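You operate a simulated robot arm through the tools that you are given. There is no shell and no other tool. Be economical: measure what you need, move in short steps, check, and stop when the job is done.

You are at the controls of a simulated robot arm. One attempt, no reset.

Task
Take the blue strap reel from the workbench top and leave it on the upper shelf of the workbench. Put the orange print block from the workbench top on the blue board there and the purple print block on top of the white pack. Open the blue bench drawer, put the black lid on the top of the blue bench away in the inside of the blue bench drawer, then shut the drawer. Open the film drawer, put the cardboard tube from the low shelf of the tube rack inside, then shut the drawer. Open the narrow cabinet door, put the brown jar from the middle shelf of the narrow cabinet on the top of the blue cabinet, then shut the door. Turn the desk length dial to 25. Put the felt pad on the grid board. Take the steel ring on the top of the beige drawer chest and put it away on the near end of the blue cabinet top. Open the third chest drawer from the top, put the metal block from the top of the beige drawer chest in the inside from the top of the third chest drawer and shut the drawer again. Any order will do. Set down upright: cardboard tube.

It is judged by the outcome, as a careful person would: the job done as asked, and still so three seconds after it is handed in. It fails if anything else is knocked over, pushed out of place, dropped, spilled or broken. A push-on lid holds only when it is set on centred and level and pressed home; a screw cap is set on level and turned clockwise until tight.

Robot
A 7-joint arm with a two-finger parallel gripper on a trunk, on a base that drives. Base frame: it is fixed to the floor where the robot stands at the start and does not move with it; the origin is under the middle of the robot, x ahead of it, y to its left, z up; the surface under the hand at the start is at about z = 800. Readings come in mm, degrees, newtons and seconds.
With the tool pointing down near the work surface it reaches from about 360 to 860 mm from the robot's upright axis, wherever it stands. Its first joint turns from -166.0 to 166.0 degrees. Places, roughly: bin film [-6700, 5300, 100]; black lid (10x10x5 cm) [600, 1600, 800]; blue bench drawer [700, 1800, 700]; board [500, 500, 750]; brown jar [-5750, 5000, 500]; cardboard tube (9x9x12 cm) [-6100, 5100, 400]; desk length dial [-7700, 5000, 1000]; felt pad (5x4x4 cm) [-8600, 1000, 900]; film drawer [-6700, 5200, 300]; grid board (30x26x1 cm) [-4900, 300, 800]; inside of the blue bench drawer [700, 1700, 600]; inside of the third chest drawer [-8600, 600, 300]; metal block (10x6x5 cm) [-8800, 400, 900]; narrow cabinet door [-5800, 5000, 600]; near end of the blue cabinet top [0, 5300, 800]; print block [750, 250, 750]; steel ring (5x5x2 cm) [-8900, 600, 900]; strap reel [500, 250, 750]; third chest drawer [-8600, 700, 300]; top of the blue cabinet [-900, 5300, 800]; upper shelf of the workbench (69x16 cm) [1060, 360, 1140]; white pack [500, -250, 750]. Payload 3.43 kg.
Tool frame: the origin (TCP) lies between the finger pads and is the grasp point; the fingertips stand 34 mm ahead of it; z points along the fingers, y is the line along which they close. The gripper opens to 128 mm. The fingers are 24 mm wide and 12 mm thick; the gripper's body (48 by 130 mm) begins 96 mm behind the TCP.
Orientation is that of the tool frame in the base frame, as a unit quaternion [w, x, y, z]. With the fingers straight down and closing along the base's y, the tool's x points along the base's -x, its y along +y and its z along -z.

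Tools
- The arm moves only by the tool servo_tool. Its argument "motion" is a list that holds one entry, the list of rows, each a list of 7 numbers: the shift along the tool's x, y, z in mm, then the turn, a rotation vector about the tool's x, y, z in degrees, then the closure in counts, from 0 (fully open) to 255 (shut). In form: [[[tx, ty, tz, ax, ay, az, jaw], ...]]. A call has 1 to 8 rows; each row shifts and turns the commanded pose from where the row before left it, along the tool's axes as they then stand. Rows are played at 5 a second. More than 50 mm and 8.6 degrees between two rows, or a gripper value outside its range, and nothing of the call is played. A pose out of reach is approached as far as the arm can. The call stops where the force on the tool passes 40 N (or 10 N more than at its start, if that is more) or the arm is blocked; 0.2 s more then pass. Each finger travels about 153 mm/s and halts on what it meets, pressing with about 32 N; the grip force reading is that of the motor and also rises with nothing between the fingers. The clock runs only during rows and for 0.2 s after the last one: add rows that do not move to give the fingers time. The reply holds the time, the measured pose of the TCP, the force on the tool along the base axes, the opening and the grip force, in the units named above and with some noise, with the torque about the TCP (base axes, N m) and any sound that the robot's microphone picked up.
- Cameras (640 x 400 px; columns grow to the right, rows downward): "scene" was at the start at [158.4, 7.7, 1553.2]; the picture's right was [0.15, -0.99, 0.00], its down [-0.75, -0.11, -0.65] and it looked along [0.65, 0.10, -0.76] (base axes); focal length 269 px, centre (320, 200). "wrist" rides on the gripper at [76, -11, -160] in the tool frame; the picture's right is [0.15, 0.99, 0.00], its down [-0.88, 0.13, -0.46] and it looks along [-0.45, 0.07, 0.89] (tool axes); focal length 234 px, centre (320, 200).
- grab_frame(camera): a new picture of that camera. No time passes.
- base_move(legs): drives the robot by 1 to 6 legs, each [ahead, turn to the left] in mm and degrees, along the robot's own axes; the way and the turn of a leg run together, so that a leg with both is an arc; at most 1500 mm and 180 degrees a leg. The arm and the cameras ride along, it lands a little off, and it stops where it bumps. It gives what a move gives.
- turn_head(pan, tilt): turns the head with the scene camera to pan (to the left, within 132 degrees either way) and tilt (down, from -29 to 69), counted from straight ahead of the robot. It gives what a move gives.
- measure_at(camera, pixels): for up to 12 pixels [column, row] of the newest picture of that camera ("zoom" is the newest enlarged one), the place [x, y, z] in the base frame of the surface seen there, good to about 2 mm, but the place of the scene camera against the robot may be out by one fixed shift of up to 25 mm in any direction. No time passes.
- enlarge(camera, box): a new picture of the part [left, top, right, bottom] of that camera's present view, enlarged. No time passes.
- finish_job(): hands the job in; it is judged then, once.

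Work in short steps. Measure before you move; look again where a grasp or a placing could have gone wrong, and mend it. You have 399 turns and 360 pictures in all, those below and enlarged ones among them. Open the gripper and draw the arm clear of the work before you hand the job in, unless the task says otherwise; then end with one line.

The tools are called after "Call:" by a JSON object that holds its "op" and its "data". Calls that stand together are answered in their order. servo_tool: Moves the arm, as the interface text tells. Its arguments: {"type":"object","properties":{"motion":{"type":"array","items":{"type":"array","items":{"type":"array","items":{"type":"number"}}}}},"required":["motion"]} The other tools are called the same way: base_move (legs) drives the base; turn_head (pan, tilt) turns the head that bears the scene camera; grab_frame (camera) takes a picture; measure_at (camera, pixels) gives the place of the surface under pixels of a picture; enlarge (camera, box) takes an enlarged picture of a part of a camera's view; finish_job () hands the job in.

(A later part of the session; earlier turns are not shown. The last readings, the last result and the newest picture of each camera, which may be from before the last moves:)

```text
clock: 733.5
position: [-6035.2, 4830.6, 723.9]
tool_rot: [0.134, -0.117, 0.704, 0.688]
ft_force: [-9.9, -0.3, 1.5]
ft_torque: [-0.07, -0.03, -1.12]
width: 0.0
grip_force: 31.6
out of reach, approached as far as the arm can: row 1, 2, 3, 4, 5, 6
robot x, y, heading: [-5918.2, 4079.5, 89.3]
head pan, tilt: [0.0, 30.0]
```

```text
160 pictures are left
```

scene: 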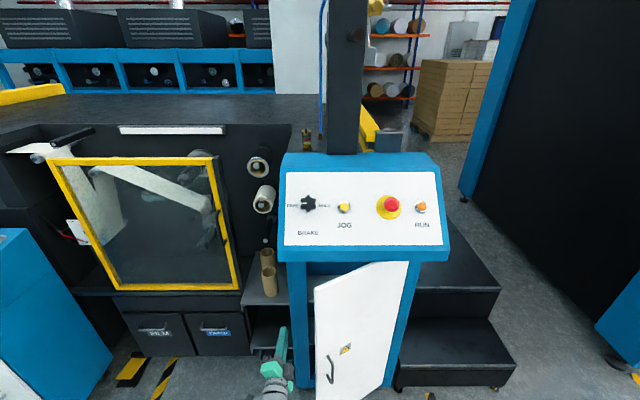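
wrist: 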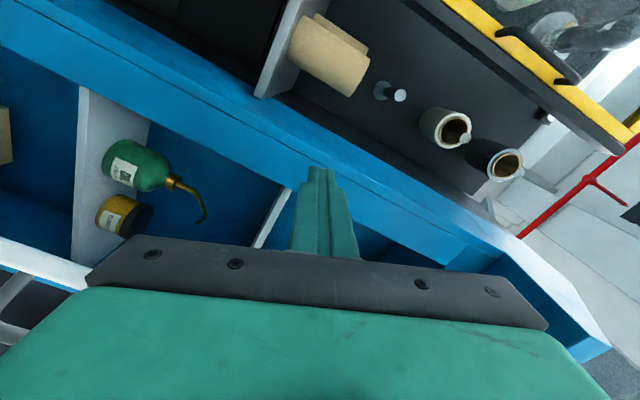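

The jar (brown/yellow label) is visible beside the oil can. I'm at a joint limit; retreat and unroll the hand—I'll hook the door's free edge with the unrolled fingers instead.

Call:
{"op": "servo_tool", "data": {"motion": [[[0, 0, -40, 0, 0, 0, 255], [0, 0, -45, 0, 0, 0, 255], [0, 0, -45, 0, 0, 0, 255], [0, 0, 0, 0, 0, -8.5, 255], [0, 0, 0, 0, 0, -8.5, 255], [0, 0, 0, 0, 0, -8.5, 255], [0, 0, 0, 0, 0, -8.5, 255], [0, 0, 0, 0, 0, -8.5, 255]]]}}

Call:
{"op": "servo_tool", "data": {"motion": [[[0, 0, 0, 0, 0, -8.5, 255], [0, 0, 0, 0, 0, -8.5, 255], [0, 0, 0, 0, 0, -8.5, 255], [0, 0, 0, 0, 0, 0, 255]]]}}

Call:
{"op": "grab_frame", "data": {"camera": "scene"}}

```text
clock: 735.3
position: [-6053.8, 4697.5, 724.7]
tool_rot: [0.368, -0.371, 0.604, 0.602]
ft_force: [-0.4, -0.3, -0.6]
ft_torque: [-0.02, -0.01, 0.01]
width: 0.1
grip_force: 31.9
robot x, y, heading: [-5917.0, 4078.1, 89.7]
head pan, tilt: [0.0, 30.0]
```

```text
clock: 736.3
position: [-6055.1, 4696.4, 725.1]
tool_rot: [0.491, -0.495, 0.508, 0.506]
ft_force: [-0.9, -1.0, -0.4]
ft_torque: [0.02, -0.01, -0.04]
width: 0.0
grip_force: 32.4
robot x, y, heading: [-5916.2, 4081.3, 89.9]
head pan, tilt: [0.0, 30.0]
```

```text
159 pictures are left
```

scene: 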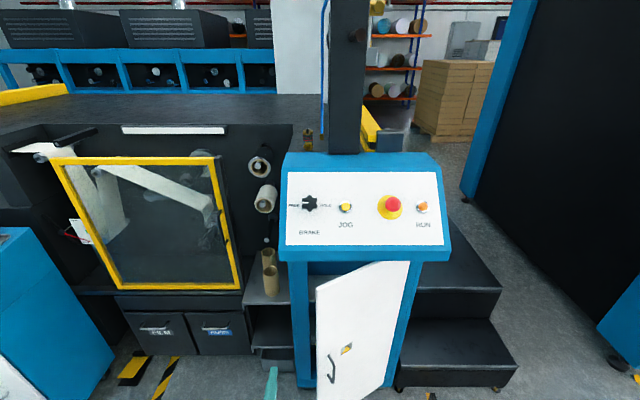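

Call:
{"op": "grab_frame", "data": {"camera": "wrist"}}

```text
158 pictures are left
```

wrist: 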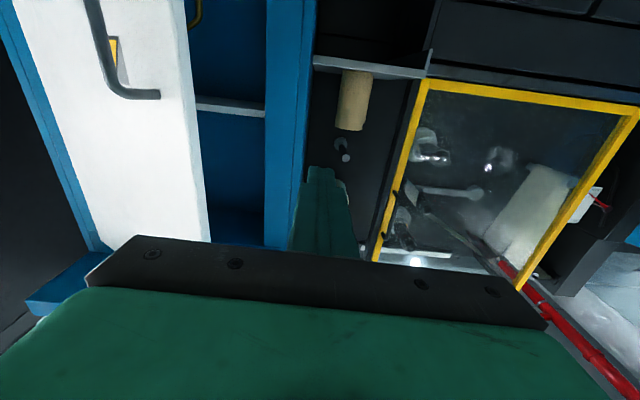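

Call:
{"op": "measure_at", "data": {"camera": "wrist", "pixels": [[186, 60], [198, 150], [205, 210], [230, 104], [230, 115], [100, 40], [60, 150], [280, 130], [195, 20]]}}

```text
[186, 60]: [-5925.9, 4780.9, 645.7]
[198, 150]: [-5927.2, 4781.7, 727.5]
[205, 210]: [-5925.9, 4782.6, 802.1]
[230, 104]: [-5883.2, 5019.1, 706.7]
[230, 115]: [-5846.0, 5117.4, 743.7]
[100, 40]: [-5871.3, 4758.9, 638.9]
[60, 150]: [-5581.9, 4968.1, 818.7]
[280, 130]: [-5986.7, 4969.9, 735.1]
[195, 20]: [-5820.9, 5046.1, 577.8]
```

Edge at (−5926,4781); hinge ≈(−5613,4955), radius 358. Back the base 100 mm, then hook the edge with the fingertip.

Call:
{"op": "base_move", "data": {"legs": [[-110, 0]]}}

Call:
{"op": "servo_tool", "data": {"motion": [[[10, -25, 0, 0, 0, 0, 255], [10, -25, 0, 0, 0, 0, 255], [0, -25, 30, 0, 0, 0, 255], [0, -20, 40, 0, 0, 0, 255], [0, 0, 45, 0, 0, 0, 255], [0, 0, 45, 0, 0, 0, 255], [0, 0, 0, 0, 0, 0, 255]]]}}

Call:
{"op": "grab_frame", "data": {"camera": "wrist"}}

```text
clock: 737.5
position: [-6055.2, 4586.6, 724.2]
tool_rot: [0.491, -0.494, 0.509, 0.506]
ft_force: [0.9, -0.6, 0.6]
ft_torque: [-0.07, 0.02, -0.01]
width: 0.1
grip_force: 32.1
robot x, y, heading: [-5916.6, 3968.6, 89.8]
head pan, tilt: [0.0, 30.0]
```

```text
clock: 739.1
position: [-5961.1, 4747.8, 700.3]
tool_rot: [0.492, -0.493, 0.51, 0.505]
ft_force: [0.1, -0.7, 0.7]
ft_torque: [-0.02, 0.0, -0.01]
width: 0.0
grip_force: 32.1
robot x, y, heading: [-5916.6, 3971.4, 90.0]
head pan, tilt: [0.0, 30.0]
```

```text
157 pictures are left
```

wrist: 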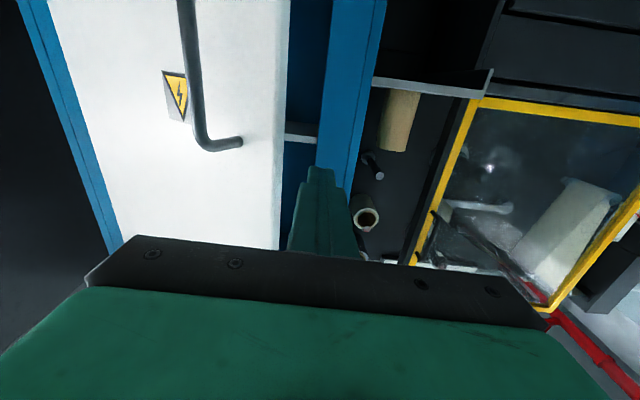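

Call:
{"op": "servo_tool", "data": {"motion": [[[0, 0, 44, 0, 0, 0, 255], [0, -20, 0, 0, 0, 0, 255], [0, -12, -14, 0, 0, 0, 255], [0, -12, -16, 0, 0, 0, 255], [0, -20, -24, 0, 0, 0, 255], [0, -20, -24, 0, 0, 0, 255], [0, 0, 0, 0, 0, 0, 255]]]}}

Call:
{"op": "grab_frame", "data": {"camera": "wrist"}}

```text
clock: 740.2
position: [-5919.8, 4755.4, 698.6]
tool_rot: [0.487, -0.496, 0.507, 0.509]
ft_force: [-2.2, -3.0, 0.3]
ft_torque: [0.02, -0.06, -0.07]
width: 0.0
grip_force: 32.0
robot x, y, heading: [-5915.0, 3967.6, 90.0]
head pan, tilt: [0.0, 30.0]
stopped in row 5: the force on the tool passed its limit at 41 N (the readings are from after the stop); the commanded pose is now the measured one
```

```text
156 pictures are left
```

wrist: 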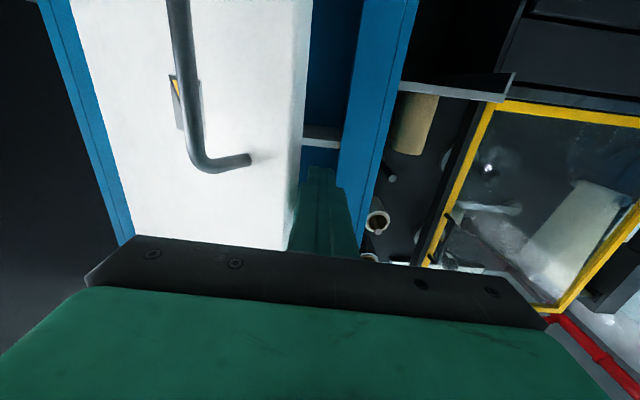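

Pushing works but leverage is poor. Step left, yaw the tool 32° to the right so its side pushes along the door's swing.

Call:
{"op": "servo_tool", "data": {"motion": [[[0, 30, 0, 0, 0, 0, 255], [0, 0, 0, 8, 0, 0, 255], [0, 0, 0, 8, 0, 0, 255], [0, 0, 0, 8, 0, 0, 255], [0, 0, 0, 8, 0, 0, 255], [0, 0, 0, 0, 0, 0, 255]]]}}

Call:
{"op": "grab_frame", "data": {"camera": "wrist"}}

Call:
{"op": "measure_at", "data": {"camera": "wrist", "pixels": [[300, 60], [290, 120], [280, 180]]}}

```text
clock: 741.6
position: [-5948.7, 4755.3, 699.9]
tool_rot: [0.606, -0.342, 0.628, 0.349]
ft_force: [-0.2, -0.7, 0.3]
ft_torque: [0.0, -0.02, -0.01]
width: 0.0
grip_force: 31.9
robot x, y, heading: [-5919.1, 3966.4, 90.1]
head pan, tilt: [0.0, 30.0]
```

```text
155 pictures are left
```

wrist: 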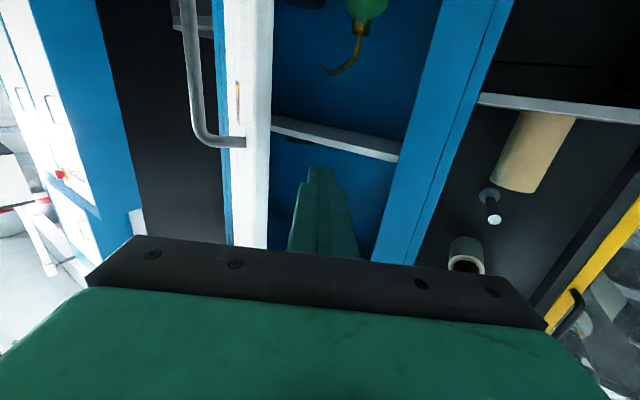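

```text
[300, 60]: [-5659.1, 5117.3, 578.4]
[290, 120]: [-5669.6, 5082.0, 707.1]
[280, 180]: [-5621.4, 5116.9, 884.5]
```

Now on the inner side. Lower 40 mm (away from the shelf level) and sweep the door open.

Call:
{"op": "servo_tool", "data": {"motion": [[[40, 0, 0, 0, 0, 0, 255], [0, -26, 0, 0, 0, 0, 255], [0, -20, -6.7, 0, 0, 0, 255], [0, -20, -6.7, 0, 0, 0, 255], [0, -19, -6.7, 0, 0, 0, 255], [0, -20, -3, 0, 0, 0, 255], [0, -21, -3, 0, 0, 0, 255], [0, -21, -3, 0, 0, 0, 255]]]}}

Call:
{"op": "grab_frame", "data": {"camera": "scene"}}

```text
clock: 743.4
position: [-5840.2, 4652.2, 658.6]
tool_rot: [0.606, -0.343, 0.627, 0.349]
ft_force: [-0.3, -0.5, 0.1]
ft_torque: [-0.03, -0.02, 0.01]
width: 0.1
grip_force: 32.4
robot x, y, heading: [-5917.5, 3964.9, 89.5]
head pan, tilt: [0.0, 30.0]
```

```text
154 pictures are left
```

scene: 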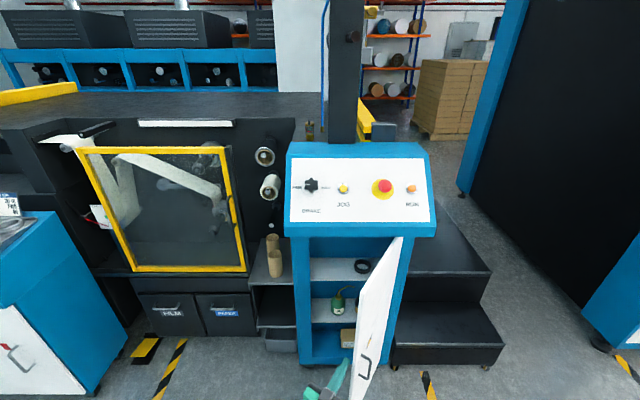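

Door swings well (~65°). Continue to ~100°.

Call:
{"op": "servo_tool", "data": {"motion": [[[0, -21, 0.6, 0, 0, 0, 255], [0, -21, 0.6, 0, 0, 0, 255], [0, -20, 0.6, 0, 0, 0, 255], [0, -20, 4, 0, 0, 0, 255], [0, -20, 4, 0, 0, 0, 255], [0, -21, 4, 0, 0, 0, 255], [0, -20, 7, 0, 0, 0, 255], [0, -20, 8, 0, 0, 0, 255]]]}}

Call:
{"op": "servo_tool", "data": {"motion": [[[0, -20, 8, 0, 0, 0, 255], [0, -18, 11, 0, 0, 0, 255], [0, -18, 11, 0, 0, 0, 255], [0, -17, 11, 0, 0, 0, 255], [0, 0, 0, 0, 0, 0, 255]]]}}

Call:
{"op": "grab_frame", "data": {"camera": "scene"}}

```text
clock: 745.2
position: [-5686.2, 4593.3, 651.8]
tool_rot: [0.606, -0.343, 0.627, 0.35]
ft_force: [-0.2, 0.2, 0.0]
ft_torque: [0.01, 0.0, 0.02]
width: 0.0
grip_force: 32.5
robot x, y, heading: [-5919.2, 3968.6, 90.0]
head pan, tilt: [0.0, 30.0]
```

```text
clock: 746.4
position: [-5603.2, 4589.2, 651.2]
tool_rot: [0.605, -0.343, 0.628, 0.349]
ft_force: [-1.0, 0.2, 0.0]
ft_torque: [0.01, 0.05, -0.05]
width: 0.0
grip_force: 32.0
robot x, y, heading: [-5915.4, 3967.3, 89.9]
head pan, tilt: [0.0, 30.0]
```

```text
153 pictures are left
```

scene: 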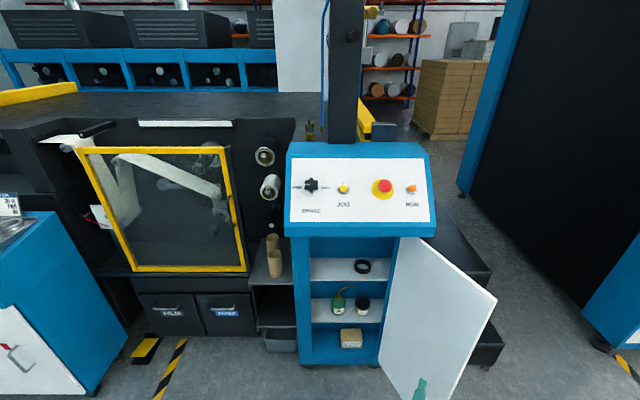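

Door is wide open. The jar is at (362,303) beside the oil can. Zoom and measure.

Call:
{"op": "enlarge", "data": {"camera": "scene", "box": [290, 230, 410, 370]}}

Call:
{"op": "measure_at", "data": {"camera": "scene", "pixels": [[362, 305], [357, 305], [368, 305], [362, 298], [362, 314], [338, 305], [350, 318], [345, 270], [362, 266], [372, 300], [300, 300]]}}

```text
2.86 times, centred on (350, 300) of scene
```

zoom: 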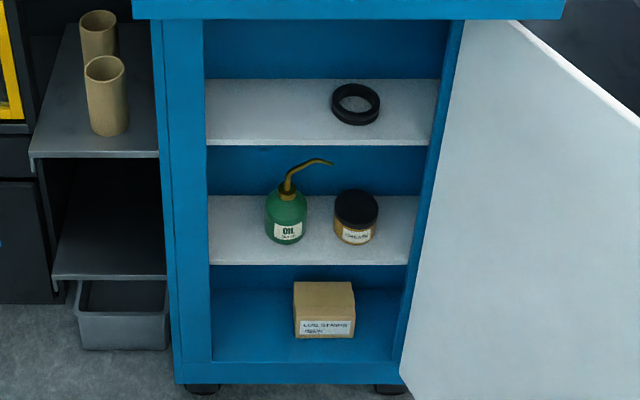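

```text
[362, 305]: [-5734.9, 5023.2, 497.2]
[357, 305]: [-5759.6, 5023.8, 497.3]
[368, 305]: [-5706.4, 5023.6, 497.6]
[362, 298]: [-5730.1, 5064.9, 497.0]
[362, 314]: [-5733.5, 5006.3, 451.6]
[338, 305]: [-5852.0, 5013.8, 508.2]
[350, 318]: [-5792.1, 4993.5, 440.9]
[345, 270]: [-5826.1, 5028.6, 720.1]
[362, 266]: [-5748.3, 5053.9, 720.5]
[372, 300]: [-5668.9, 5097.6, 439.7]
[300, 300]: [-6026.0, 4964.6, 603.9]
```

Jar centre ≈(−5733,5045), Ø~75, z 440–~500. Move the hand off the door, unyaw, then shift the base to x≈−5733.

Call:
{"op": "servo_tool", "data": {"motion": [[[0, 40, -10, 0, 0, 0, 200], [0, 40, -10, 0, 0, 0, 100], [0, 20, 0, -8, 0, 0, 60], [0, 20, 0, -8, 0, 0, 60], [0, 20, 0, -8, 0, 0, 60], [0, 20, 0, -7.5, 0, 0, 60], [0, 30, 0, 0, 0, 0, 60], [0, 30, 0, 0, 0, 0, 60]]]}}

Call:
{"op": "base_move", "data": {"legs": [[0, -90], [185, 0], [0, 90]]}}

Call:
{"op": "grab_frame", "data": {"camera": "scene"}}

```text
clock: 748.2
position: [-5810.7, 4639.1, 651.4]
tool_rot: [0.501, -0.481, 0.526, 0.491]
ft_force: [0.9, 0.2, 0.1]
ft_torque: [0.0, 0.01, -0.04]
width: 97.6
grip_force: 0.1
out of reach, approached as far as the arm can: row 4
robot x, y, heading: [-5920.1, 3965.9, 90.2]
head pan, tilt: [0.0, 30.0]
```

```text
clock: 757.7
position: [-5515.4, 4610.0, 650.0]
tool_rot: [0.541, -0.435, 0.564, 0.447]
ft_force: [1.6, -5.8, 0.8]
ft_torque: [-0.13, 0.0, -0.4]
width: 99.2
grip_force: 1.6
robot x, y, heading: [-5734.7, 3966.8, 81.1]
head pan, tilt: [0.0, 30.0]
stopped in leg 3: the force on the tool passed its limit at 68 N (the readings are from after the stop); the commanded pose is now the measured one
```

```text
151 pictures are left
```

scene: 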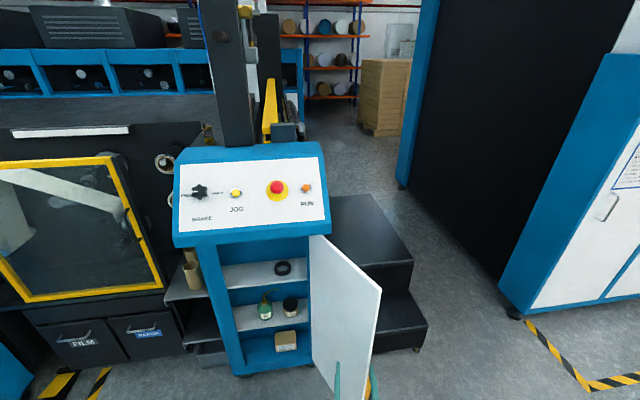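

The sweep caught the door's edge between the fingers. Withdraw straight back along the tool axis.

Call:
{"op": "servo_tool", "data": {"motion": [[[0, 0, -15, 0, 0, 0, 40], [0, 0, -25, 0, 0, 0, 40], [0, 0, -25, 0, 0, 0, 40]]]}}

Call:
{"op": "base_move", "data": {"legs": [[-150, 0], [0, 9]]}}

Call:
{"op": "grab_frame", "data": {"camera": "scene"}}

```text
clock: 758.5
position: [-5530.4, 4547.6, 650.3]
tool_rot: [0.541, -0.435, 0.564, 0.447]
ft_force: [-1.8, 0.2, -0.4]
ft_torque: [-0.01, 0.02, 0.01]
width: 108.0
grip_force: 0.2
robot x, y, heading: [-5731.0, 3968.6, 80.7]
head pan, tilt: [0.0, 30.0]
```

```text
clock: 760.6
position: [-5646.1, 4424.8, 650.9]
tool_rot: [0.505, -0.478, 0.528, 0.487]
ft_force: [0.5, -0.3, -1.0]
ft_torque: [0.0, -0.02, 0.05]
width: 107.7
grip_force: 0.1
robot x, y, heading: [-5758.9, 3820.8, 90.2]
head pan, tilt: [0.0, 30.0]
```

```text
150 pictures are left
```

scene: 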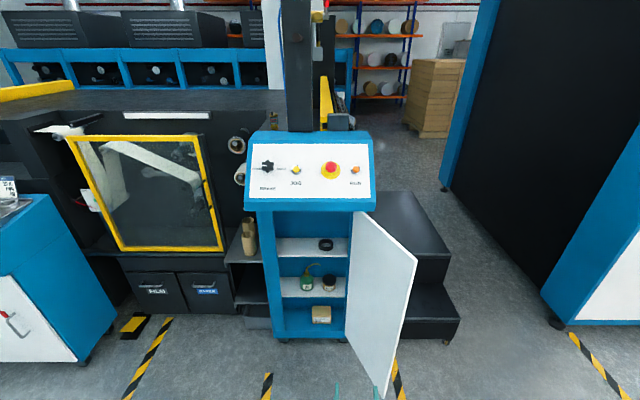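

Door remains open. Centre the hand on x≈−5735, pitch 20° down and lower.

Call:
{"op": "servo_tool", "data": {"motion": [[[0, 45, 0, -4, 0, 0, 56], [0, 44, 0, 0, 0, 0, 56], [0, 0, 0, 0, 8, 0, 56], [0, 0, 0, 0, 8, 0, 56], [0, 0, 0, 0, 4, 0, 56], [42, 0, 15, 0, 0, 0, 56], [42, 0, 15, 0, 0, 0, 56], [42, 0, 15, 0, 0, 0, 56]]]}}

Call:
{"op": "grab_frame", "data": {"camera": "wrist"}}

```text
clock: 762.6
position: [-5894.3, 4407.7, 519.8]
tool_rot: [-0.329, 0.653, -0.499, -0.464]
ft_force: [0.8, 1.2, 1.0]
ft_torque: [-0.03, 0.01, 0.02]
width: 100.2
grip_force: 0.1
robot x, y, heading: [-5755.8, 3819.5, 89.9]
head pan, tilt: [0.0, 30.0]
stopped in row 8: the arm was blocked; the commanded pose is now the measured one
```

```text
149 pictures are left
```

wrist: 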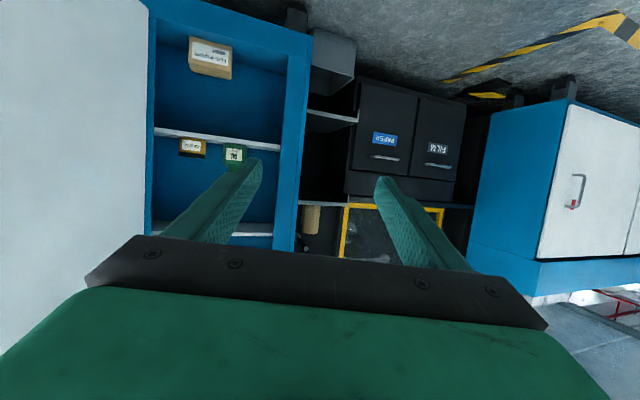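

The arm jammed against a limit. Rise again and re-approach.

Call:
{"op": "servo_tool", "data": {"motion": [[[-40, 0, -15, 0, 0, 0, 56], [-40, 0, -15, 0, 0, 0, 56], [-40, 0, -15, 0, 0, 0, 56], [-40, 0, -15, 0, 0, 0, 56], [-40, 0, -15, 0, 0, 0, 56], [-40, 0, -15, 0, 0, 0, 56]]]}}

Call:
{"op": "turn_head", "data": {"pan": 0, "tilt": 55}}

Call:
{"op": "grab_frame", "data": {"camera": "scene"}}

```text
clock: 764.0
position: [-5887.1, 4410.3, 776.0]
tool_rot: [-0.329, 0.654, -0.5, -0.464]
ft_force: [-0.5, -0.4, -0.3]
ft_torque: [-0.04, 0.01, -0.01]
width: 99.7
grip_force: 0.1
robot x, y, heading: [-5757.4, 3817.8, 90.1]
head pan, tilt: [0.0, 30.0]
```

```text
clock: 764.9
position: [-5887.3, 4410.1, 774.9]
tool_rot: [-0.329, 0.653, -0.5, -0.464]
ft_force: [0.2, 0.6, -1.0]
ft_torque: [0.02, 0.01, 0.02]
width: 99.7
grip_force: 0.1
robot x, y, heading: [-5759.6, 3818.0, 89.8]
head pan, tilt: [0.0, 55.0]
```

```text
148 pictures are left
```

scene: 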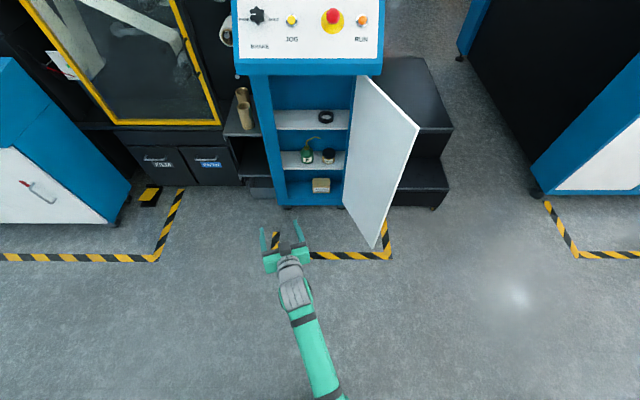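

Call:
{"op": "servo_tool", "data": {"motion": [[[0, -32, -5, 4.5, 0, 0, 56], [0, -32, -5, 4.5, 0, 0, 56], [0, -32, 0, 4.5, 0, 0, 56], [0, -32, 0, 4, 0, 0, 56], [0, 0, 0, 0, 0, 0, 56]]]}}

Call:
{"op": "servo_tool", "data": {"motion": [[[40, 0, 10, 0, 0, 0, 56], [40, 0, 15, 0, 0, 0, 56], [40, 0, 15, 0, 0, 0, 56], [40, 0, 15, 0, 0, 0, 56], [0, 0, 0, 0, 0, 0, 56]]]}}

Call:
{"op": "grab_frame", "data": {"camera": "wrist"}}

```text
clock: 766.1
position: [-5757.7, 4423.4, 780.2]
tool_rot: [-0.425, 0.595, -0.564, -0.383]
ft_force: [0.0, -0.4, -0.2]
ft_torque: [0.01, 0.02, 0.0]
width: 99.9
grip_force: 0.0
robot x, y, heading: [-5759.0, 3820.2, 89.8]
head pan, tilt: [0.0, 55.0]
```

```text
clock: 767.3
position: [-5745.8, 4419.7, 611.9]
tool_rot: [-0.426, 0.595, -0.565, -0.382]
ft_force: [0.3, -0.4, -0.4]
ft_torque: [0.01, 0.04, 0.03]
width: 99.8
grip_force: 0.1
robot x, y, heading: [-5758.4, 3817.8, 89.7]
head pan, tilt: [0.0, 55.0]
```

```text
147 pictures are left
```

wrist: 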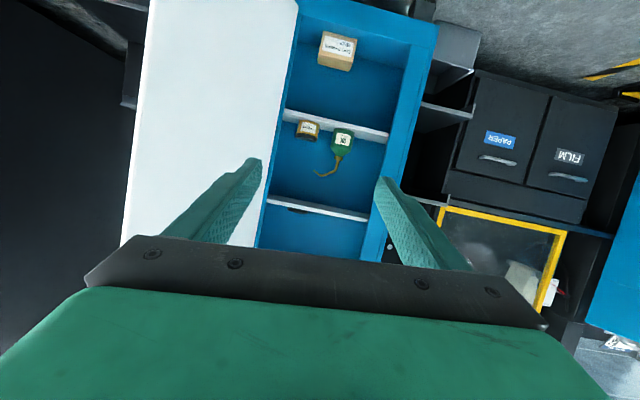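

Call:
{"op": "measure_at", "data": {"camera": "wrist", "pixels": [[308, 125], [298, 130], [319, 130], [310, 137], [341, 143], [290, 115], [385, 132], [284, 200], [262, 230], [300, 5]]}}

Call:
{"op": "enlarge", "data": {"camera": "wrist", "box": [260, 80, 400, 180]}}

```text
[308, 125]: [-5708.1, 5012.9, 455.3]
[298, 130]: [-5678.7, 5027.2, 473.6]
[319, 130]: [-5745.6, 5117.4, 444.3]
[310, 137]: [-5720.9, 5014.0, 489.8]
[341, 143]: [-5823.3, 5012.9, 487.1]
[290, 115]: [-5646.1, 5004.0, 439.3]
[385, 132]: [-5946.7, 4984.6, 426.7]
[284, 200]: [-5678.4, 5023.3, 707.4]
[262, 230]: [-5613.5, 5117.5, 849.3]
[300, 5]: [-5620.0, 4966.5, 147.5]
```

```text
4.00 times, centred on (330, 130) of wrist
```

zoom: 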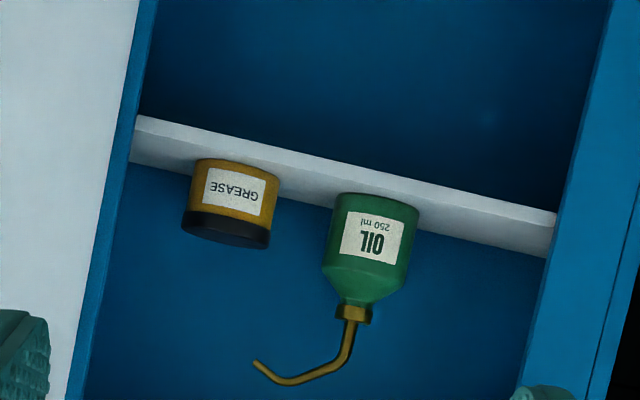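

Jar centre (wrist) ≈(−5710,5050), Ø~78, between wall and oil can. Drive forward 480 with the hand in front of the cabinet.

Call:
{"op": "servo_tool", "data": {"motion": [[[0, -18, 0, 0, 0, 4.6, 60], [0, -18, 0, 0, 0, 0, 60], [0, 0, 0, 0, 0, 0, 60]]]}}

Call:
{"op": "base_move", "data": {"legs": [[470, 0]]}}

Call:
{"op": "grab_frame", "data": {"camera": "wrist"}}

Call:
{"op": "grab_frame", "data": {"camera": "scene"}}

```text
clock: 768.1
position: [-5709.3, 4418.8, 613.6]
tool_rot: [0.409, -0.573, 0.587, 0.4]
ft_force: [0.6, -0.4, 0.5]
ft_torque: [0.03, -0.03, 0.04]
width: 97.9
grip_force: 0.1
robot x, y, heading: [-5756.0, 3821.2, 89.8]
head pan, tilt: [0.0, 55.0]
```

```text
clock: 770.9
position: [-5710.3, 4888.6, 614.0]
tool_rot: [0.41, -0.572, 0.588, 0.399]
ft_force: [-0.3, 0.0, 0.0]
ft_torque: [0.03, 0.03, -0.01]
width: 98.0
grip_force: 0.1
robot x, y, heading: [-5756.8, 4286.6, 89.7]
head pan, tilt: [0.0, 55.0]
```

```text
145 pictures are left
```

wrist: 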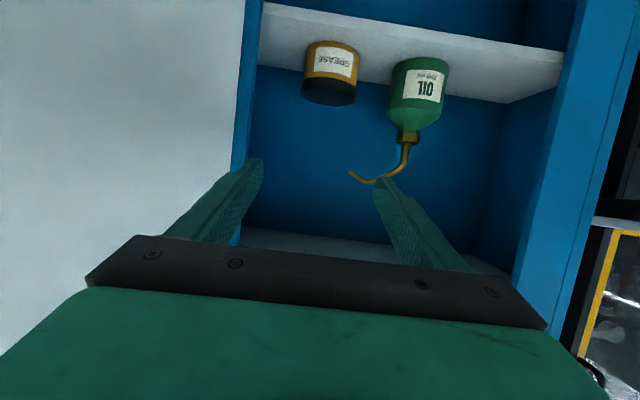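

```text
144 pictures are left
```

scene: 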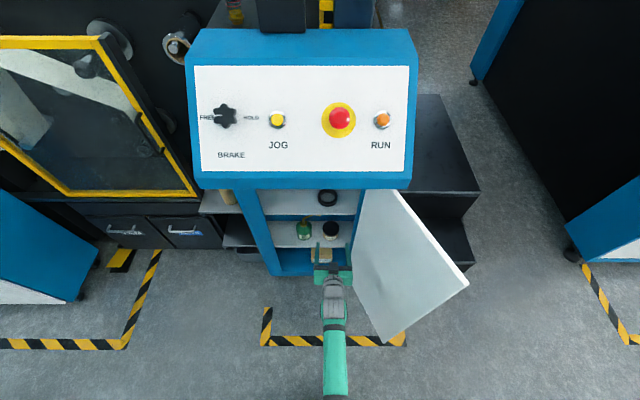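

Call:
{"op": "measure_at", "data": {"camera": "wrist", "pixels": [[306, 80], [355, 85], [330, 95], [331, 62], [352, 173], [365, 180], [404, 150], [392, 95], [390, 80], [330, 102], [245, 80], [310, 45]]}}

Call:
{"op": "enlarge", "data": {"camera": "wrist", "box": [230, 20, 470, 200]}}

```text
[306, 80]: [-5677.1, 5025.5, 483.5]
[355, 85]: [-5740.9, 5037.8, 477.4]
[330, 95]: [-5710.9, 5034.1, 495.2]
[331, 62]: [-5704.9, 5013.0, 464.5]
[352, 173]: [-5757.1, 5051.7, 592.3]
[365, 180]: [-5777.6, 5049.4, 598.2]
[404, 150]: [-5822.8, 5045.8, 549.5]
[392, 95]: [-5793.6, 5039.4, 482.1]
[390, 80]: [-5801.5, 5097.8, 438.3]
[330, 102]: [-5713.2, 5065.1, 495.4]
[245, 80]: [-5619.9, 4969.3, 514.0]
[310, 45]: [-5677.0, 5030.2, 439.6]
```

```text
2.22 times, centred on (350, 110) of wrist
```

zoom: 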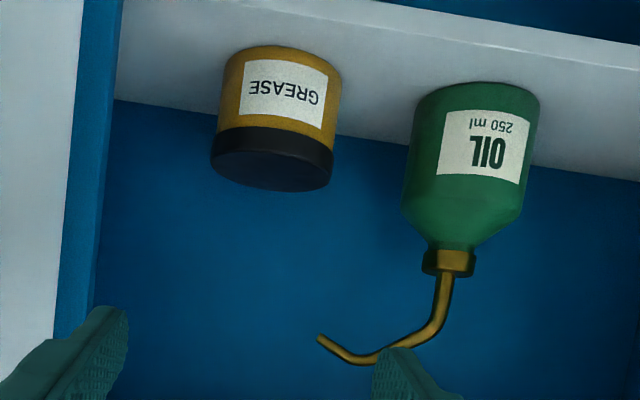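

Jar x −5741…−5677, y centre ≈5047, top 495. Align on the tool axis, then slide in.

Call:
{"op": "servo_tool", "data": {"motion": [[[42, 1.5, 0, 0, 0, 0, 60], [42, 1.6, 0, 0, 0, 0, 60], [0, 0, 40, 0, 0, 0, 60], [0, 0, 40, 0, 0, 0, 60], [0, 0, 30, 0, 0, 0, 60], [0, 0, 0, 0, 0, 0, 60]]]}}

Call:
{"op": "grab_frame", "data": {"camera": "wrist"}}

```text
clock: 772.3
position: [-5711.7, 4962.1, 496.4]
tool_rot: [0.41, -0.572, 0.589, 0.399]
ft_force: [0.0, -0.5, 0.7]
ft_torque: [-0.02, 0.0, 0.03]
width: 97.9
grip_force: 0.2
robot x, y, heading: [-5759.4, 4287.8, 90.1]
head pan, tilt: [0.0, 55.0]
```

```text
142 pictures are left
```

wrist: 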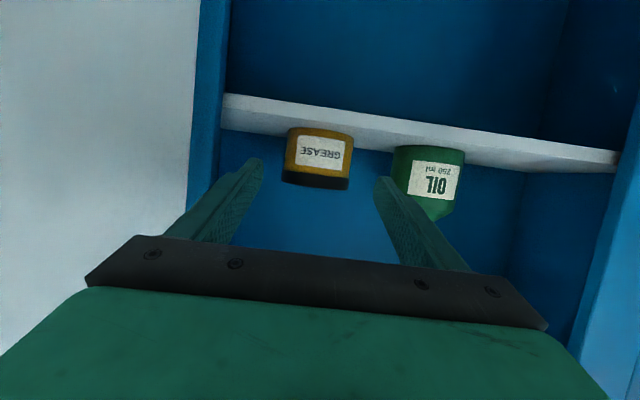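

Centred. Advance 80 mm and close gently.

Call:
{"op": "servo_tool", "data": {"motion": [[[0, 0, 30, 0, 0, 0, 60], [0, 0, 30, 0, 0, 0, 60], [0, 0, 20, 0, 0, 0, 60], [0, 0, 0, 0, 0, 0, 60]]]}}

Call:
{"op": "grab_frame", "data": {"camera": "wrist"}}

```text
clock: 773.3
position: [-5710.0, 5037.3, 468.1]
tool_rot: [0.41, -0.572, 0.587, 0.399]
ft_force: [-0.4, -0.2, -0.7]
ft_torque: [0.02, 0.02, 0.0]
width: 97.9
grip_force: 0.1
robot x, y, heading: [-5758.0, 4286.4, 90.0]
head pan, tilt: [0.0, 55.0]
```

```text
141 pictures are left
```

wrist: 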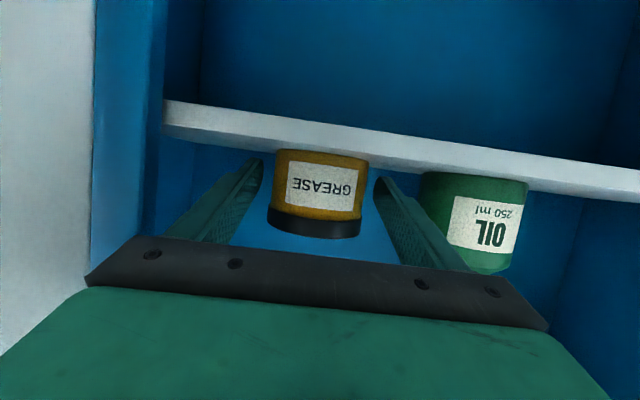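

Call:
{"op": "servo_tool", "data": {"motion": [[[0, 0, 0, 0, 0, 0, 80], [0, 0, 0, 0, 0, 0, 95], [0, 0, 0, 0, 0, 0, 110], [0, 0, 0, 0, 0, 0, 125], [0, 0, 0, 0, 0, 0, 145], [0, 0, 0, 0, 0, 0, 160]]]}}

Call:
{"op": "grab_frame", "data": {"camera": "wrist"}}

```text
clock: 774.7
position: [-5708.8, 5037.5, 468.9]
tool_rot: [0.41, -0.572, 0.588, 0.399]
ft_force: [0.7, 1.5, 0.8]
ft_torque: [0.02, -0.12, 0.01]
width: 71.0
grip_force: 31.6
robot x, y, heading: [-5758.2, 4286.7, 89.6]
head pan, tilt: [0.0, 55.0]
```

```text
140 pictures are left
```

wrist: 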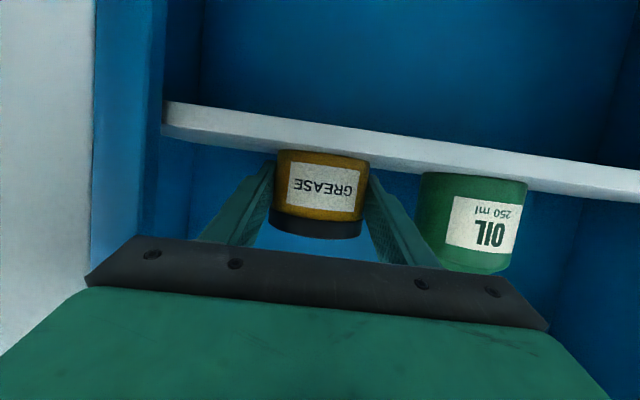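

Gripped (71 mm). Lift 15 mm and withdraw.

Call:
{"op": "servo_tool", "data": {"motion": [[[-14, 0, -5.2, 0, 0, 0, 165], [0, 0, 0, 0, 0, 0, 165], [7, 0, -19, 0, 0, 0, 165], [12, 0, -32.8, 0, 0, 0, 165], [12, 0, -32.8, 0, 0, 0, 165], [12, 0, -32.8, 0, 0, 0, 165], [0, 0, 0, 0, 0, 0, 165]]]}}

Call:
{"op": "grab_frame", "data": {"camera": "wrist"}}

```text
clock: 776.3
position: [-5712.1, 4911.9, 483.1]
tool_rot: [0.409, -0.573, 0.587, 0.4]
ft_force: [-0.6, 0.1, -2.0]
ft_torque: [-0.02, 0.02, -0.03]
width: 71.1
grip_force: 31.9
robot x, y, heading: [-5757.7, 4285.2, 90.1]
head pan, tilt: [0.0, 55.0]
```

```text
139 pictures are left
```

wrist: 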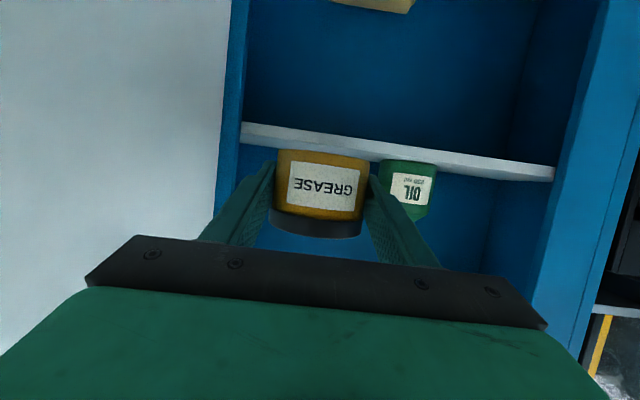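

Jar held. Back out, raise it, and carry it to the blue cabinet.

Call:
{"op": "base_move", "data": {"legs": [[-500, 0]]}}

Call:
{"op": "servo_tool", "data": {"motion": [[[-42, 0, -15, 0, 0, 0, 165], [-42, 0, -15, 0, 0, 0, 165], [-42, 0, -15, 0, 0, 0, 165], [-42, 0, -15, 0, 0, 0, 165], [-42, 0, -15, 0, 0, 0, 165], [-42, 0, -15, 0, 0, 0, 165], [-42, 0, -15, 0, 0, 0, 165], [-42, 0, -15, 0, 0, 0, 165]]]}}

Call:
{"op": "servo_tool", "data": {"motion": [[[-42, 0, -15, 0, 0, 0, 165], [-42, 0, -15, 0, 0, 0, 165], [-42, 0, -15, 0, 0, 0, 165]]]}}

Call:
{"op": "base_move", "data": {"legs": [[0, -90], [1480, 0], [1480, 0], [1480, 0], [420, 0], [0, 90]]}}

Call:
{"op": "turn_head", "data": {"pan": 0, "tilt": 35}}

Call:
{"op": "grab_frame", "data": {"camera": "scene"}}

```text
clock: 779.2
position: [-5712.5, 4408.0, 483.8]
tool_rot: [0.409, -0.572, 0.588, 0.399]
ft_force: [-0.1, -0.3, -2.4]
ft_torque: [-0.06, 0.01, 0.0]
width: 70.7
grip_force: 31.9
robot x, y, heading: [-5760.4, 3781.5, 90.0]
head pan, tilt: [0.0, 55.0]
```

```text
clock: 781.0
position: [-5711.8, 4410.3, 841.2]
tool_rot: [0.409, -0.572, 0.589, 0.398]
ft_force: [-0.9, 0.3, -2.9]
ft_torque: [-0.04, 0.0, 0.01]
width: 71.1
grip_force: 32.0
robot x, y, heading: [-5754.5, 3779.3, 90.1]
head pan, tilt: [0.0, 55.0]
```

```text
clock: 781.8
position: [-5712.2, 4413.2, 974.5]
tool_rot: [0.409, -0.573, 0.587, 0.4]
ft_force: [-1.2, 0.7, -2.2]
ft_torque: [0.01, -0.02, 0.02]
width: 70.5
grip_force: 32.2
robot x, y, heading: [-5757.7, 3780.5, 89.8]
head pan, tilt: [0.0, 55.0]
```

```text
clock: 813.9
position: [-859.7, 4463.9, 974.0]
tool_rot: [0.408, -0.574, 0.587, 0.399]
ft_force: [0.3, 0.5, -2.9]
ft_torque: [-0.04, 0.03, -0.05]
width: 70.9
grip_force: 31.7
robot x, y, heading: [-900.4, 3830.5, 90.4]
head pan, tilt: [0.0, 55.0]
```

```text
clock: 814.7
position: [-859.3, 4464.0, 975.2]
tool_rot: [0.408, -0.574, 0.586, 0.4]
ft_force: [0.8, -0.2, -2.7]
ft_torque: [-0.04, 0.01, 0.0]
width: 71.0
grip_force: 31.9
robot x, y, heading: [-902.0, 3831.6, 90.2]
head pan, tilt: [0.0, 35.0]
```

```text
138 pictures are left
```

scene: 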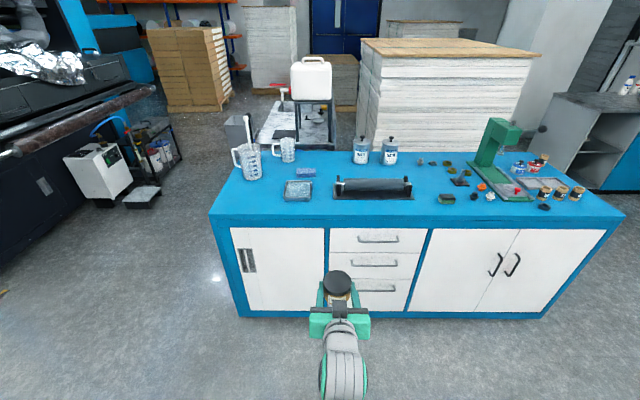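

Call:
{"op": "measure_at", "data": {"camera": "scene", "pixels": [[325, 205], [318, 200], [300, 200], [250, 205], [428, 195], [440, 203], [335, 199], [412, 198], [225, 205], [318, 170], [345, 212]]}}

Call:
{"op": "enlarge", "data": {"camera": "scene", "box": [210, 130, 480, 240]}}

```text
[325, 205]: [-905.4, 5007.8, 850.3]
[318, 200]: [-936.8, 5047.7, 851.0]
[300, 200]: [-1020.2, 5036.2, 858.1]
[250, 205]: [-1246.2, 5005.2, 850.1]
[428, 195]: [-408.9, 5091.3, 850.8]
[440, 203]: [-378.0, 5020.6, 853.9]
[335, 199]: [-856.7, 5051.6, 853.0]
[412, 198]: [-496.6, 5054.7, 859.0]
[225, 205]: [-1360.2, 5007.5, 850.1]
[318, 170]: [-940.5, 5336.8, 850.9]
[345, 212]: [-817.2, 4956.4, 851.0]
```

```text
2.37 times, centred on (345, 185) of scene
```

zoom: 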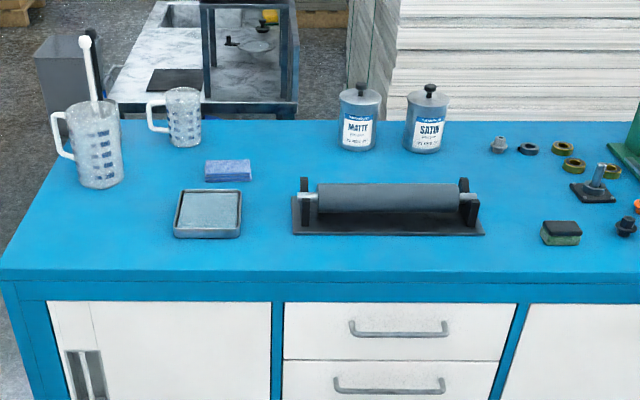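

Choose a clear spot at the left front, ≈(−1190,5025). Shift the base left, then forward.

Call:
{"op": "base_move", "data": {"legs": [[0, 90], [335, 0], [0, -90.3], [430, 0]]}}

Call:
{"op": "grab_frame", "data": {"camera": "wrist"}}

Call:
{"op": "grab_frame", "data": {"camera": "scene"}}

```text
clock: 827.8
position: [-1200.0, 4891.0, 974.5]
tool_rot: [0.407, -0.576, 0.584, 0.402]
ft_force: [0.5, 0.1, -2.4]
ft_torque: [-0.02, -0.01, 0.03]
width: 70.8
grip_force: 31.6
robot x, y, heading: [-1236.0, 4255.4, 90.9]
head pan, tilt: [0.0, 35.0]
```

```text
136 pictures are left
```

wrist: 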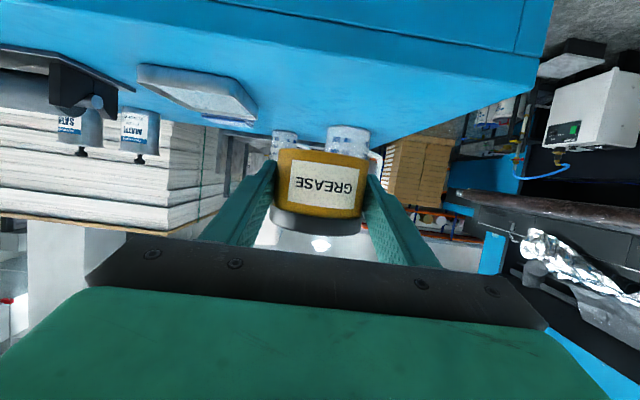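

```text
135 pictures are left
```

scene: 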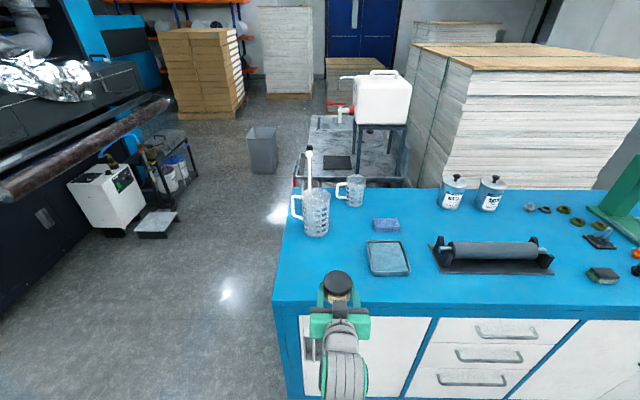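

Call:
{"op": "measure_at", "data": {"camera": "scene", "pixels": [[372, 275], [366, 243], [278, 290], [330, 262], [315, 235], [355, 285], [300, 225]]}}

Call:
{"op": "measure_at", "data": {"camera": "wrist", "pixels": [[240, 60], [250, 90], [140, 72], [420, 70], [540, 20], [345, 135], [300, 115], [515, 50]]}}

```text
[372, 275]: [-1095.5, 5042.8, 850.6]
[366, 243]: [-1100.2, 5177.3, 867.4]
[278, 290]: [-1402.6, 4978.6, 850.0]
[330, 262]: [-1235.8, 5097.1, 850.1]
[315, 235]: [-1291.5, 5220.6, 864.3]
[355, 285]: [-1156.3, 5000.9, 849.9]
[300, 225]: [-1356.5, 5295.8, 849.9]
```

```text
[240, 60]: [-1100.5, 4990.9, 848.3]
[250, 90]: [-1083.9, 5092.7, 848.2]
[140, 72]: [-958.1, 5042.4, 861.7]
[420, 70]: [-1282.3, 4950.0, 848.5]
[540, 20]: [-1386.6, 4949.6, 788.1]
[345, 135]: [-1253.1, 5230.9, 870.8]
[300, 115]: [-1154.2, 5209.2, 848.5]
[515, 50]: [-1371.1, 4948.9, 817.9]
```

Call:
{"op": "servo_tool", "data": {"motion": [[[-15.5, 0, 42, 0, 0, 0, 165], [-15.5, 0, 42, 0, 0, 0, 165], [-15.5, 0, 42, 0, 0, 0, 165], [37, 0, 13.8, 0, 0, 0, 165], [37, 0, 13.8, 0, 0, 0, 165], [8, 0, 3, 0, 0, 0, 165], [0, 0, 0, 0, 0, 0, 165]]]}}

Call:
{"op": "grab_frame", "data": {"camera": "wrist"}}

```text
clock: 829.4
position: [-1199.4, 5026.8, 887.7]
tool_rot: [0.407, -0.575, 0.585, 0.401]
ft_force: [0.1, 0.3, -3.0]
ft_torque: [-0.04, 0.0, -0.01]
width: 71.0
grip_force: 32.1
robot x, y, heading: [-1235.3, 4260.5, 90.8]
head pan, tilt: [0.0, 35.0]
```

```text
134 pictures are left
```

wrist: 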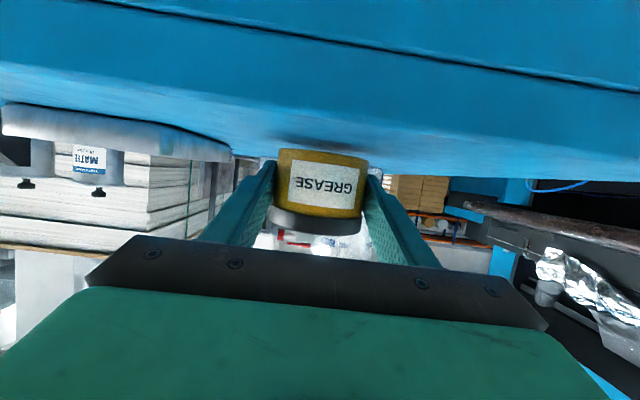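

Call:
{"op": "servo_tool", "data": {"motion": [[[4.7, 0, 1.7, 0, 0, 0, 165], [1.9, 0, 0.7, 0, 0, 0, 165], [0.9, 0, 0.3, 0, 0, 0, 165], [0, 0, 0, 0, 0, 0, 165]]]}}

Call:
{"op": "servo_tool", "data": {"motion": [[[1, 0, 0.4, 0, 0, 0, 165], [0, 0, 0, 0, 0, 0, 165]]]}}

```text
clock: 830.4
position: [-1198.8, 5026.4, 880.7]
tool_rot: [0.407, -0.576, 0.584, 0.402]
ft_force: [-1.2, -0.7, 3.8]
ft_torque: [-0.14, -0.11, 0.0]
width: 70.7
grip_force: 31.6
robot x, y, heading: [-1240.0, 4259.6, 91.1]
head pan, tilt: [0.0, 35.0]
```

```text
clock: 831.0
position: [-1199.1, 5025.4, 879.3]
tool_rot: [0.409, -0.575, 0.583, 0.403]
ft_force: [-1.6, 0.6, 14.5]
ft_torque: [-0.17, -0.12, -0.02]
width: 71.0
grip_force: 31.8
robot x, y, heading: [-1237.0, 4260.4, 90.7]
head pan, tilt: [0.0, 35.0]
```

Contact. Release and back out along the tool axis.

Call:
{"op": "servo_tool", "data": {"motion": [[[0, 0, 0, 0, 0, 0, 120], [0, 0, 0, 0, 0, 0, 80], [0, 0, 0, 0, 0, 0, 50], [0, 0, -35, 0, 0, 0, 50], [0, 0, -45, 0, 0, 0, 50], [0, 0, -45, 0, 0, 0, 50]]]}}

Call:
{"op": "base_move", "data": {"legs": [[-300, 0]]}}

Call:
{"op": "grab_frame", "data": {"camera": "scene"}}

Call:
{"op": "enlarge", "data": {"camera": "scene", "box": [260, 130, 480, 270]}}

```text
clock: 832.4
position: [-1200.7, 4909.6, 921.8]
tool_rot: [0.407, -0.576, 0.584, 0.401]
ft_force: [-0.2, -0.9, 0.7]
ft_torque: [-0.01, -0.01, -0.01]
width: 102.8
grip_force: 0.0
robot x, y, heading: [-1236.3, 4258.9, 90.8]
head pan, tilt: [0.0, 35.0]
```

```text
clock: 834.4
position: [-1196.1, 4607.0, 921.5]
tool_rot: [0.406, -0.576, 0.584, 0.401]
ft_force: [-0.6, 0.4, -0.3]
ft_torque: [-0.02, -0.04, -0.01]
width: 103.1
grip_force: 0.0
robot x, y, heading: [-1233.6, 3958.8, 90.9]
head pan, tilt: [0.0, 35.0]
```

```text
133 pictures are left
```

scene: 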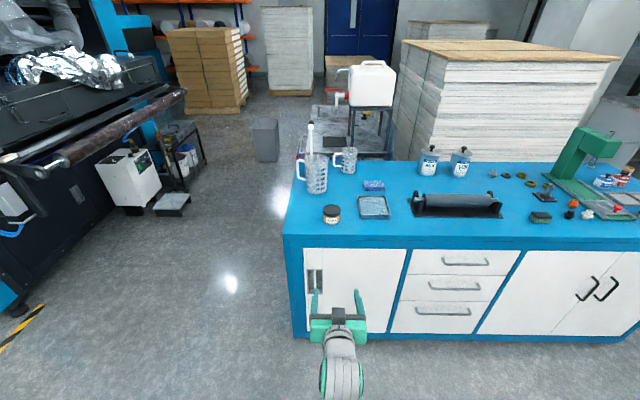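

```text
2.86 times, centred on (370, 200) of scene
```

zoom: 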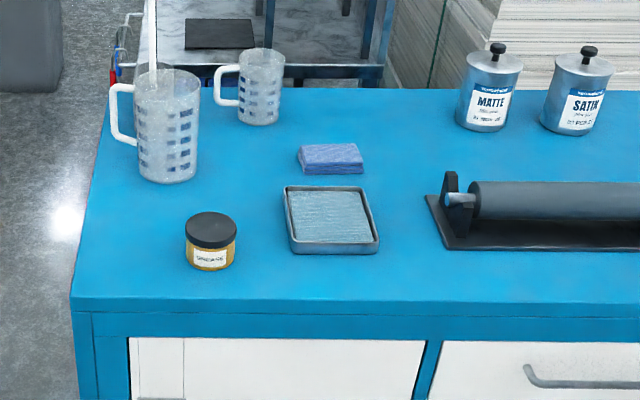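

Jar is standing on the blue cabinet. Return to the narrow cabinet to shut its door.

Call:
{"op": "base_move", "data": {"legs": [[0, 89.1], [1480, 0], [1480, 0], [1370, 0], [0, -90]]}}

Call:
{"op": "turn_head", "data": {"pan": 0, "tilt": 40}}

Call:
{"op": "grab_frame", "data": {"camera": "scene"}}

```text
clock: 863.4
position: [-5562.2, 4671.2, 921.2]
tool_rot: [-0.39, 0.594, -0.566, -0.419]
ft_force: [-13.6, -14.9, 2.5]
ft_torque: [0.06, -0.04, -0.24]
width: 94.1
grip_force: 0.2
robot x, y, heading: [-5559.0, 4020.3, 92.6]
head pan, tilt: [0.0, 35.0]
stopped in leg 5: the force on the tool passed its limit at 49 N (the readings are from after the stop); the commanded pose is now the measured one
```

```text
clock: 864.0
position: [-5561.4, 4672.4, 921.1]
tool_rot: [-0.391, 0.592, -0.567, -0.418]
ft_force: [-20.4, -10.3, 0.2]
ft_torque: [-0.01, -0.01, 0.23]
width: 90.9
grip_force: 0.1
robot x, y, heading: [-5564.4, 4018.0, 92.7]
head pan, tilt: [0.0, 40.0]
```

```text
131 pictures are left
```

scene: 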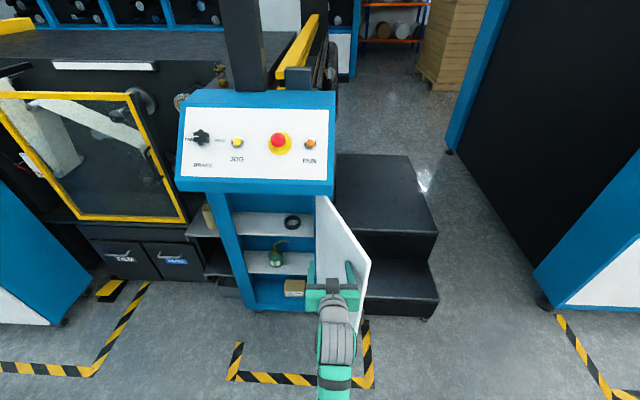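

The fingers touched the open door's inner face. Back off, then come round its right side.

Call:
{"op": "base_move", "data": {"legs": [[-250, 0], [0, -2.7]]}}

Call:
{"op": "servo_tool", "data": {"motion": [[[40, 0, 15, 0, 0, 0, 255], [40, 0, 15, 0, 0, 0, 255], [30, 0, 10, 0, 0, 0, 255], [0, 0, 0, 0, -8, 0, 255], [0, 0, 0, 0, -8, 0, 255]]]}}

Call:
{"op": "grab_frame", "data": {"camera": "scene"}}

Call:
{"op": "grab_frame", "data": {"camera": "wrist"}}

```text
clock: 866.3
position: [-5513.8, 4419.2, 923.0]
tool_rot: [0.402, -0.577, 0.582, 0.407]
ft_force: [0.2, -0.2, -0.2]
ft_torque: [-0.01, -0.03, 0.0]
width: 102.9
grip_force: 0.1
robot x, y, heading: [-5548.7, 3768.7, 89.7]
head pan, tilt: [0.0, 40.0]
```

```text
clock: 867.5
position: [-5515.6, 4419.5, 804.9]
tool_rot: [0.481, -0.514, 0.522, 0.483]
ft_force: [-0.7, -0.2, -1.0]
ft_torque: [-0.01, -0.03, 0.01]
width: 0.1
grip_force: 31.8
robot x, y, heading: [-5545.3, 3770.7, 89.4]
head pan, tilt: [0.0, 40.0]
```

```text
130 pictures are left
```

scene: 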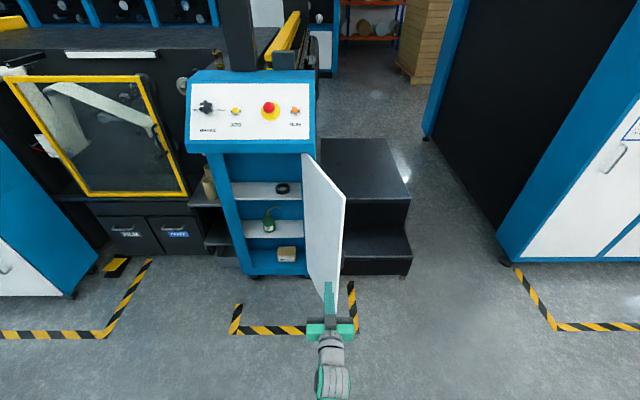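

```text
129 pictures are left
```

wrist: 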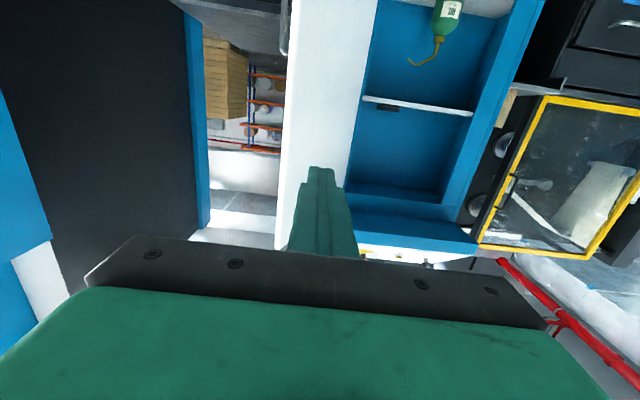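

Call:
{"op": "measure_at", "data": {"camera": "wrist", "pixels": [[285, 120], [280, 180], [290, 60], [300, 100], [340, 100], [360, 60]]}}

```text
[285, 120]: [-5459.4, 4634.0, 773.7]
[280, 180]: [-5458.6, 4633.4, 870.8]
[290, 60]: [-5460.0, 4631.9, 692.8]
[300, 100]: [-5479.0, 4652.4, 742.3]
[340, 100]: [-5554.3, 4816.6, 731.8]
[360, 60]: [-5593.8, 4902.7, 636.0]
```

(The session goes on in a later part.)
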